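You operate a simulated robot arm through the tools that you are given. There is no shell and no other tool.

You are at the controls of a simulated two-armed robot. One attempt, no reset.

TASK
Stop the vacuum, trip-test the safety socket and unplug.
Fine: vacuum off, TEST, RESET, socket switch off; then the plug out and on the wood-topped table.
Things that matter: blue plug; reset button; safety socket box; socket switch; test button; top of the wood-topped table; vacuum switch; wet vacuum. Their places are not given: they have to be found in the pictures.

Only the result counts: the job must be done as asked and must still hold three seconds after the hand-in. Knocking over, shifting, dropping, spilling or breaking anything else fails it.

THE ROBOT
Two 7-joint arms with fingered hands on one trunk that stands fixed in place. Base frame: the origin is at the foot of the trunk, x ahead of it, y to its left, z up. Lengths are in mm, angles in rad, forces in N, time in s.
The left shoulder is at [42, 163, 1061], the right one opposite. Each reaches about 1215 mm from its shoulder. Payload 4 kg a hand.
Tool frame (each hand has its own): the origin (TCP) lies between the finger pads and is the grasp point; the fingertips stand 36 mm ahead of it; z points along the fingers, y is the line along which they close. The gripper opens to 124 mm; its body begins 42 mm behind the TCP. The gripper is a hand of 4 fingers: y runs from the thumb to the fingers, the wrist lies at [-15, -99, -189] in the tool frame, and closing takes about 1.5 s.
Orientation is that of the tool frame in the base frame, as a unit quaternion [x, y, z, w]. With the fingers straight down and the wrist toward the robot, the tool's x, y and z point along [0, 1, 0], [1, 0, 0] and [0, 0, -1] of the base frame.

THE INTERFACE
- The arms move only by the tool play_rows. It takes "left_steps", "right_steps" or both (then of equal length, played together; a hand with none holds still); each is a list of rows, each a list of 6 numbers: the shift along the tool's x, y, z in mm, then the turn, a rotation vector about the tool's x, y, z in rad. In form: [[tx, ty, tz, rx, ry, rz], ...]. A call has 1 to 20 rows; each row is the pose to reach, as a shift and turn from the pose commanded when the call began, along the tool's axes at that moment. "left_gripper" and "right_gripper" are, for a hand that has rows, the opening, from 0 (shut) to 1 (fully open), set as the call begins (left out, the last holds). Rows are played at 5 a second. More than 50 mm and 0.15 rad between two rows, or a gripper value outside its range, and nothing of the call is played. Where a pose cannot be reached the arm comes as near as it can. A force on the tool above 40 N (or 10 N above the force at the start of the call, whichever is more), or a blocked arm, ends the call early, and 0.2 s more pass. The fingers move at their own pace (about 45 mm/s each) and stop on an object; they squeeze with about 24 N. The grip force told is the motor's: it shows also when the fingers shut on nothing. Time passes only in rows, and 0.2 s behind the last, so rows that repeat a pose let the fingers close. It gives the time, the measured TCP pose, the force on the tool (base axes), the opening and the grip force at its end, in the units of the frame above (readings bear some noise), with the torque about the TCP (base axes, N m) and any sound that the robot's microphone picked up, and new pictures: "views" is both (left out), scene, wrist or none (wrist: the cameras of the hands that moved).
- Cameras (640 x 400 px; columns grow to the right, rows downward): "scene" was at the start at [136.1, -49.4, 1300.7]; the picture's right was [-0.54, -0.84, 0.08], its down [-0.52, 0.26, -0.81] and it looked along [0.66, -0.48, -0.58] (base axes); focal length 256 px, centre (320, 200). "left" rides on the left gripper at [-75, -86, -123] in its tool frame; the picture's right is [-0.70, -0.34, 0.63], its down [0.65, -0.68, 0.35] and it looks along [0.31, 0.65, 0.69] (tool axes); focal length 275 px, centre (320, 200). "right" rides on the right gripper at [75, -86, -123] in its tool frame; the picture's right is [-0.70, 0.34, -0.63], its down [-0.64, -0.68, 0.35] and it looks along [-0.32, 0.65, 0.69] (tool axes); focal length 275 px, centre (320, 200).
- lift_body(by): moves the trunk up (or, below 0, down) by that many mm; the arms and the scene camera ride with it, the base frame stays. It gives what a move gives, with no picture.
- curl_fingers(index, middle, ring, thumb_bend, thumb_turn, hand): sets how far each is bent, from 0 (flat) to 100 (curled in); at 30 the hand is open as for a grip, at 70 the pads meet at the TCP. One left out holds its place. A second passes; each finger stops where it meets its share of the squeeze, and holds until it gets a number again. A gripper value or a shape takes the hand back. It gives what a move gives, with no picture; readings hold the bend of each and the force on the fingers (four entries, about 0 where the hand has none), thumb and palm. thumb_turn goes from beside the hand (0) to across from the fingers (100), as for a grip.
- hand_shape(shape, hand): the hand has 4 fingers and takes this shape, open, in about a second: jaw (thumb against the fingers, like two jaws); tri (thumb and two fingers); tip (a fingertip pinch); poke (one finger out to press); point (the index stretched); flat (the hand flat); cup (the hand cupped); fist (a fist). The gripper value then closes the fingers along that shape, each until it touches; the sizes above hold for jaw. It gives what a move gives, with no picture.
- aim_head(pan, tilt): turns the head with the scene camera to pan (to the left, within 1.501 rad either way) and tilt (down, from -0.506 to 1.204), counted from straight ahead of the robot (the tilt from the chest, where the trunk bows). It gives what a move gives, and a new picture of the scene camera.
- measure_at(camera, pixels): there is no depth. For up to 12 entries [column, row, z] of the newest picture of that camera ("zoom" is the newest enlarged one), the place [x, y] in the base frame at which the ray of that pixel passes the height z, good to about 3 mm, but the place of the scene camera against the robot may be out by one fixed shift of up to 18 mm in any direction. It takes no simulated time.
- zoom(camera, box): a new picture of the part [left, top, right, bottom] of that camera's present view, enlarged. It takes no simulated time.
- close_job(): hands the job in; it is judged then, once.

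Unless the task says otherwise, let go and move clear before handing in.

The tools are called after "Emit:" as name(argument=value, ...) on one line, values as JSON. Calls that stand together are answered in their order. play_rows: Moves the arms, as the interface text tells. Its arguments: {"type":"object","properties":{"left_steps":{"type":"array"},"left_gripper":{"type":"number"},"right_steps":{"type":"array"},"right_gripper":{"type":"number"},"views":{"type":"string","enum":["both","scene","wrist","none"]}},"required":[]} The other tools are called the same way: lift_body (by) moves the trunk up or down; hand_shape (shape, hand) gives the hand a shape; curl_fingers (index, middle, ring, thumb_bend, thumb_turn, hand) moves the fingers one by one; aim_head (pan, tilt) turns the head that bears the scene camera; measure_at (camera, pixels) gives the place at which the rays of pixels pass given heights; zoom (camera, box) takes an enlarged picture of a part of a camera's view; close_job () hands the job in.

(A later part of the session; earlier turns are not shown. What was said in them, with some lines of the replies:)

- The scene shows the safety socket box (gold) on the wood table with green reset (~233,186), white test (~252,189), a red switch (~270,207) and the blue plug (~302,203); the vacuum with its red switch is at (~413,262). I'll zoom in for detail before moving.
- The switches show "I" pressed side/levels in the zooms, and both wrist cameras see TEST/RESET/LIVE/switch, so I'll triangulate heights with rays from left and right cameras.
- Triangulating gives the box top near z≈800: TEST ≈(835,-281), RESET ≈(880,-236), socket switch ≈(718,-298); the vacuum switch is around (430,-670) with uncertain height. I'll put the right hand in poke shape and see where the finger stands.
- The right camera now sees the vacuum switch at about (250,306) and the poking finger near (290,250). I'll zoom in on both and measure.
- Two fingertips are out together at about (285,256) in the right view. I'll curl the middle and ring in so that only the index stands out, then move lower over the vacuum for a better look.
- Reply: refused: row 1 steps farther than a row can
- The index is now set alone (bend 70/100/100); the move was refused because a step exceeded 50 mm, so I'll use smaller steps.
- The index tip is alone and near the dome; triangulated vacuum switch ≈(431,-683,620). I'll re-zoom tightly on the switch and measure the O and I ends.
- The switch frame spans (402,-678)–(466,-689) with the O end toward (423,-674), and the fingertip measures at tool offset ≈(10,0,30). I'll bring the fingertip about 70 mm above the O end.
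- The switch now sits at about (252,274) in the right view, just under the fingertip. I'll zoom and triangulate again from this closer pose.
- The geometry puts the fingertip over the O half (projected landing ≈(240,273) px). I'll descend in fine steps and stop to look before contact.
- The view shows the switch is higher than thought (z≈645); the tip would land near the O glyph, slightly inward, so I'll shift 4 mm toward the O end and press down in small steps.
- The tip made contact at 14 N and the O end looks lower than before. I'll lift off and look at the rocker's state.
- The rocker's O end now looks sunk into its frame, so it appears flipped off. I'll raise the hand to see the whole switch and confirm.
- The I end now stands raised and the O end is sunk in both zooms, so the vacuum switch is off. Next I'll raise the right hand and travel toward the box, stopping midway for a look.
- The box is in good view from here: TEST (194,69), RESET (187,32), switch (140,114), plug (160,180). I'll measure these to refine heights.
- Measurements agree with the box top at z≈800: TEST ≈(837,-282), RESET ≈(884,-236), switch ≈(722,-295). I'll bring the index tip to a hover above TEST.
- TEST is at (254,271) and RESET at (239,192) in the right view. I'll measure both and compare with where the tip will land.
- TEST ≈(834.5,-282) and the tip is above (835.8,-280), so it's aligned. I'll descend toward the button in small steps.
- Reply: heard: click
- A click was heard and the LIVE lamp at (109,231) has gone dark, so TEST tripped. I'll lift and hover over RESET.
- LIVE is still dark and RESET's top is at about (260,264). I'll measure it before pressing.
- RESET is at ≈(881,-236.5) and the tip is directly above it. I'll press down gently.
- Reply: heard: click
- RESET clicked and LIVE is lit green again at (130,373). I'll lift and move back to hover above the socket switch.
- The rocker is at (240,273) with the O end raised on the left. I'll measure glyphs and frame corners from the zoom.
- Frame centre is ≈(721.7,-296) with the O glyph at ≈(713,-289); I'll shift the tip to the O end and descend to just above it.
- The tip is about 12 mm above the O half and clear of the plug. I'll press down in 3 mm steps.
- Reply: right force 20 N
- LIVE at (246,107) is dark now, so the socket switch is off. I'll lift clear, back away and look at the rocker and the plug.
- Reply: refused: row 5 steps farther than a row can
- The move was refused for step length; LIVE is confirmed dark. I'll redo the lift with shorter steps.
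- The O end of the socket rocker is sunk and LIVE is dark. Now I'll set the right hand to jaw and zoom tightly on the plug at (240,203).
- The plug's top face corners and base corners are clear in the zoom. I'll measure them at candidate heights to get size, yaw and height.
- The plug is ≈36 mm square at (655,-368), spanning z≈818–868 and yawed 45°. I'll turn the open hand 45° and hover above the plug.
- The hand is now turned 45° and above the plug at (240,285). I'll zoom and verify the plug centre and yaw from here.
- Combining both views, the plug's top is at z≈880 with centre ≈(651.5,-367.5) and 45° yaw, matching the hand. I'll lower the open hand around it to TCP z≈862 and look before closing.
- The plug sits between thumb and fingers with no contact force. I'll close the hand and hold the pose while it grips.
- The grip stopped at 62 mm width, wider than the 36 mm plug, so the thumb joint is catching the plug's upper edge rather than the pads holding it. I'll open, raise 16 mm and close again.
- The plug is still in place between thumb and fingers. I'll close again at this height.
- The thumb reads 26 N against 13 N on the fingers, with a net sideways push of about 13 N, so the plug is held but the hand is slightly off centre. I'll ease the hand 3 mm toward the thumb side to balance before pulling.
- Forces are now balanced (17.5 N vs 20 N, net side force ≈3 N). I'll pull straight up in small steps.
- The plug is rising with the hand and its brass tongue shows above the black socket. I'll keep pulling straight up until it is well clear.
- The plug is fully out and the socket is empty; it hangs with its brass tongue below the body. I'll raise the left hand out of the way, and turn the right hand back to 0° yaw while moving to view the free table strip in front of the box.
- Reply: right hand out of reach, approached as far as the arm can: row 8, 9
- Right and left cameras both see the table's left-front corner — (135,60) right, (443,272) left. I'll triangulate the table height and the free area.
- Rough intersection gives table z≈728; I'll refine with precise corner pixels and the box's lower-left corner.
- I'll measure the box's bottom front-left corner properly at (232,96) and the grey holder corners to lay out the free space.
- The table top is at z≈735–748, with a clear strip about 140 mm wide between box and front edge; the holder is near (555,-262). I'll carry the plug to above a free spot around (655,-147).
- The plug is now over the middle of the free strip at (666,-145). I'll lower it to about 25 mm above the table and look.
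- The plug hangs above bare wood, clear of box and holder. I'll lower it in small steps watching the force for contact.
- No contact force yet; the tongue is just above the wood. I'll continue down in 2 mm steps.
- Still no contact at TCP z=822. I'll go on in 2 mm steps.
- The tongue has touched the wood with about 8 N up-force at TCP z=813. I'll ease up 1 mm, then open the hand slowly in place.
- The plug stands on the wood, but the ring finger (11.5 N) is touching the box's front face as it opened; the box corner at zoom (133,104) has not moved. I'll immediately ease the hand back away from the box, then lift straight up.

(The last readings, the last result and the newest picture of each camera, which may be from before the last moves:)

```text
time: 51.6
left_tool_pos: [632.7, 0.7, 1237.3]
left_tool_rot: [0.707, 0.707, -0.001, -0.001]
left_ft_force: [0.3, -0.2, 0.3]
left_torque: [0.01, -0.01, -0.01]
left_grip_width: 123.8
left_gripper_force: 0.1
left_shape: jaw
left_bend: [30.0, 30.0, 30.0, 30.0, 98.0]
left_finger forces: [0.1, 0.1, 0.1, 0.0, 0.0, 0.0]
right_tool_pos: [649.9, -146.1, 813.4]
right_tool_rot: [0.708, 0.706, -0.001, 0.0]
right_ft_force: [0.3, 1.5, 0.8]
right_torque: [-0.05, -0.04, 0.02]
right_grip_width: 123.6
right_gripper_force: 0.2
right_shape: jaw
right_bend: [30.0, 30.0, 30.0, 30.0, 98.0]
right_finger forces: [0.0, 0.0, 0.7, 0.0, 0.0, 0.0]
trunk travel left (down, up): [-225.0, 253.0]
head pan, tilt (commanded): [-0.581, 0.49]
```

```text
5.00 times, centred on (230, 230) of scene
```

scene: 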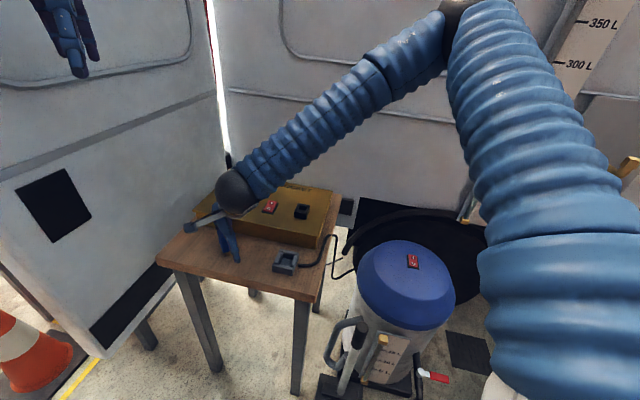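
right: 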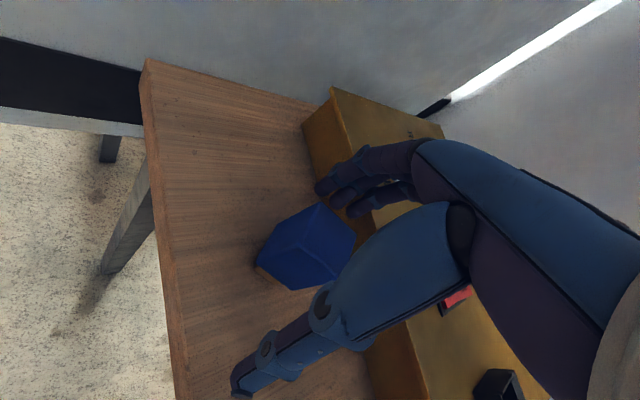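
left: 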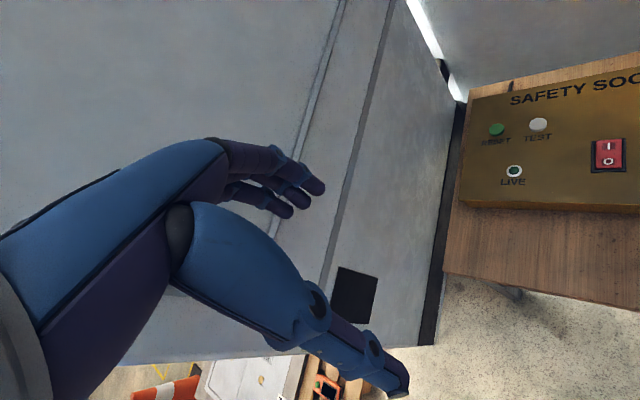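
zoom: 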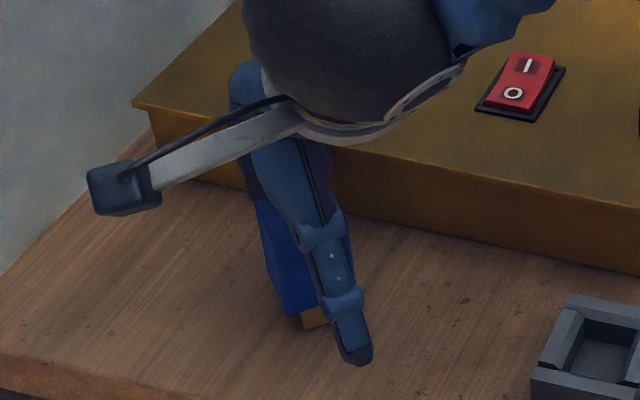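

Box contact is nearly gone (ring 0.7 N) and the plug stands upright. I'll shift a few mm along the box's normal and then raise straight up.

Emit:
play_rows(right_steps=[[4, -3, 0, 0, 0, 0], [6, -4, -3, 0, 0, 0], [6, -4, -15, 0, 0, 0], [6, -4, -35, 0, 0, 0], [6, -4, -60, 0, 0, 0], [6, -4, -95, 0, 0, 0], [6, -4, -130, 0, 0, 0], [6, -4, -130, 0, 0, 0]], views="both")

Emit:
zoom(camera="right", box=[180, 180, 340, 340])

Emit:
zoom(camera="scene", box=[150, 160, 350, 310])

```text
time: 53.4
left_tool_pos: [633.1, 0.5, 1238.1]
left_tool_rot: [0.707, 0.708, -0.001, -0.001]
left_ft_force: [0.7, -1.0, 0.2]
left_torque: [0.0, 0.03, 0.03]
left_grip_width: 123.6
left_gripper_force: 0.1
left_shape: jaw
left_bend: [30.0, 30.0, 30.0, 30.0, 98.0]
left_finger forces: [0.1, 0.0, 0.0, 0.0, 0.0, 0.0]
right_tool_pos: [647.1, -140.9, 943.9]
right_tool_rot: [0.707, 0.707, -0.001, -0.001]
right_ft_force: [0.8, 0.7, -0.5]
right_torque: [-0.02, 0.01, 0.0]
right_grip_width: 123.9
right_gripper_force: 0.0
right_shape: jaw
right_bend: [30.0, 30.0, 30.0, 30.0, 98.0]
right_finger forces: [0.0, 0.0, 0.0, 0.1, 0.0, 0.0]
trunk travel left (down, up): [-225.0, 253.0]
head pan, tilt (commanded): [-0.581, 0.49]
```

scene: 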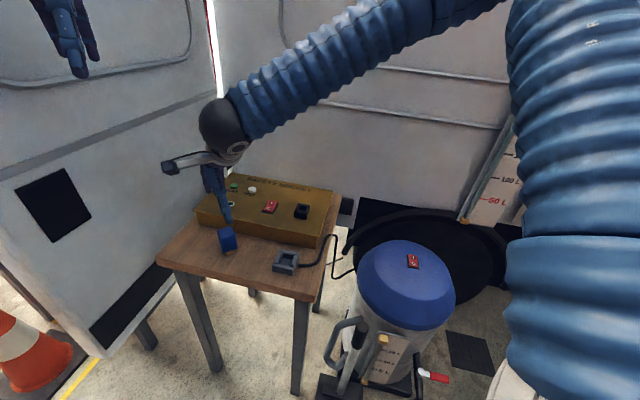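
right: 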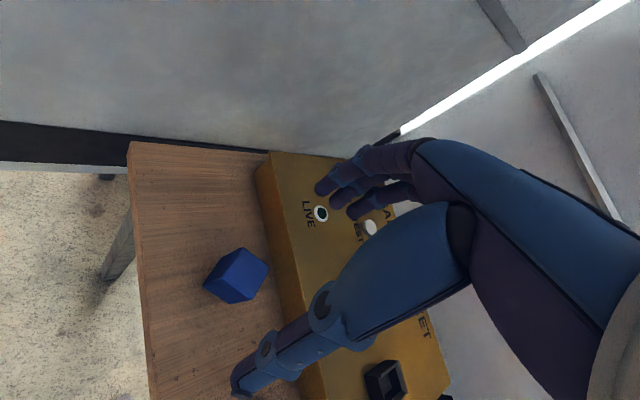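

```text
2.50 times, centred on (260, 260) of right
```

zoom: 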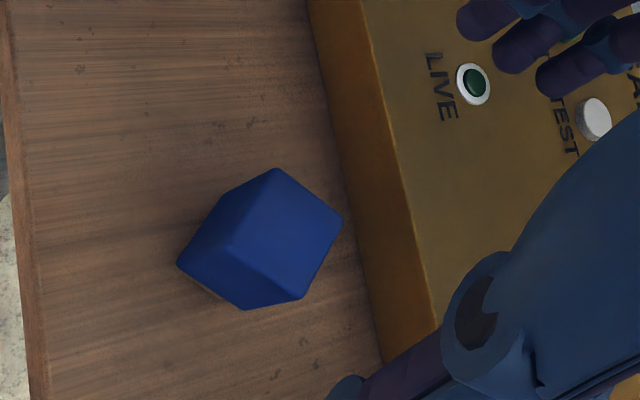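

```text
2.67 times, centred on (250, 235) of scene
```

zoom: 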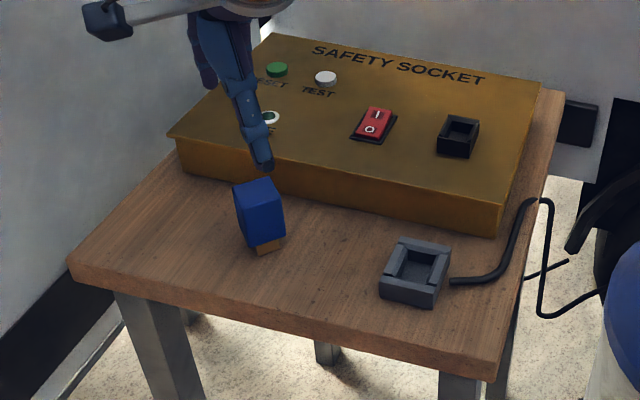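

The plug stands on bare wood with its tongue down; LIVE is dark, box corner unmoved at (194,210). I'll raise and withdraw the right hand to its starting area.

Emit:
play_rows(right_steps=[[0, 0, -45, 0, 0, 0], [0, 0, -90, 0, 0, 0], [0, 0, -135, 0, 0, 0], [0, 0, -155, 0, 0, 0], [-40, -15, -155, 0, 0, 0], [-80, -30, -155, 0, 0, 0], [-120, -45, -155, 0, 0, 0], [-160, -60, -155, 0, 0, 0], [-200, -75, -155, 0, 0, 0], [-240, -90, -155, 0, 0, 0], [-280, -105, -155, 0, 0, 0], [-320, -120, -155, 0, 0, 0], [-360, -135, -155, 0, 0, 0], [-385, -150, -155, 0, 0, 0], [-385, -150, -155, 0, 0, 0]], views="both")

Emit:
zoom(camera="scene", box=[150, 160, 350, 310])

Emit:
zoom(camera="scene", box=[380, 235, 450, 290])

```text
time: 56.6
left_tool_pos: [634.2, -0.4, 1236.6]
left_tool_rot: [0.707, 0.707, -0.001, -0.001]
left_ft_force: [0.3, -0.2, -0.9]
left_torque: [-0.03, 0.0, 0.0]
left_grip_width: 123.8
left_gripper_force: 0.1
left_shape: jaw
left_bend: [30.0, 30.0, 30.0, 30.0, 98.0]
left_finger forces: [0.1, 0.0, 0.1, 0.0, 0.0, 0.1]
right_tool_pos: [496.4, -527.8, 1097.2]
right_tool_rot: [0.707, 0.707, 0.0, -0.001]
right_ft_force: [0.1, -0.6, -0.4]
right_torque: [0.0, 0.03, 0.03]
right_grip_width: 124.0
right_gripper_force: 0.0
right_shape: jaw
right_bend: [30.0, 30.0, 30.0, 30.0, 98.0]
right_finger forces: [0.1, 0.0, 0.1, 0.1, 0.0, 0.0]
trunk travel left (down, up): [-225.0, 253.0]
head pan, tilt (commanded): [-0.581, 0.49]
```

scene: 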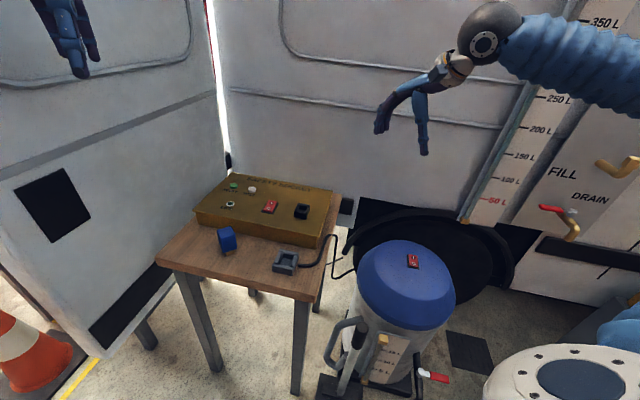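
right: 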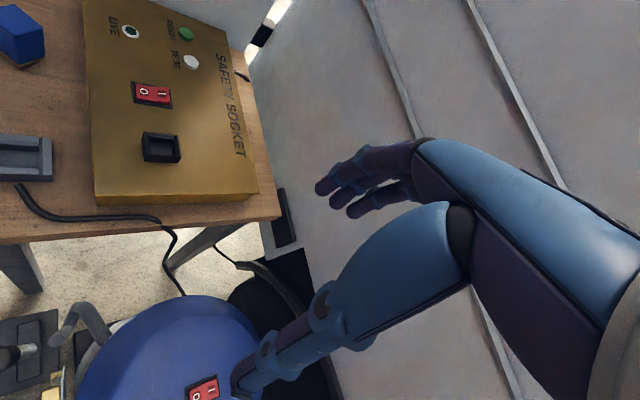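

```text
2.67 times, centred on (250, 235) of scene
```

zoom: 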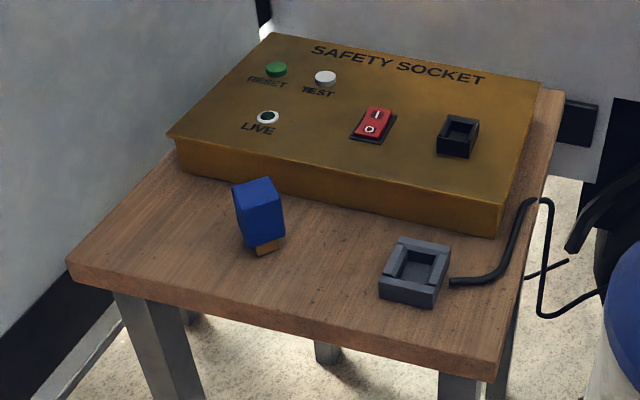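

```text
7.27 times, centred on (415, 262) of scene
```

zoom: 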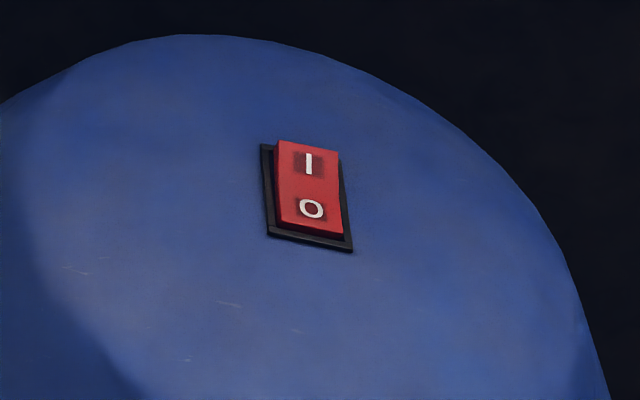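

Everything holds: the plug stands steady on the wood at scene (227,240), both rockers show O pressed, LIVE is dark, the socket is empty, box and vacuum unmoved, and both hands are clear. I'm handing the job in.

Emit:
close_job()

```text
The job is handed in.
```

The job is handed in. I did the steps in the order you gave, and the last pictures show them all holding:

- **Vacuum:** its switch is off, with the O end pressed in.
- **Trip test:** TEST clicked and the LIVE lamp went out. RESET then clicked and the lamp came back on.
- **Socket switch:** it is off. LIVE went dark when I pressed it and has stayed dark.
- **Plug:** it is out of the socket and standing upright on its brass tongue, on bare wood in front of the box. It stayed steady in every picture after I let go.

When I opened the hand to release the plug, one finger pushed against the front of the socket box with about 12 N. I backed the hand off straight away. The box corners are at the same pixels in the pictures as at the start, so I don't believe it moved.

The right hand is back near where it began. The left hand is about 110 mm higher than at the start, because I raised it to keep it clear.
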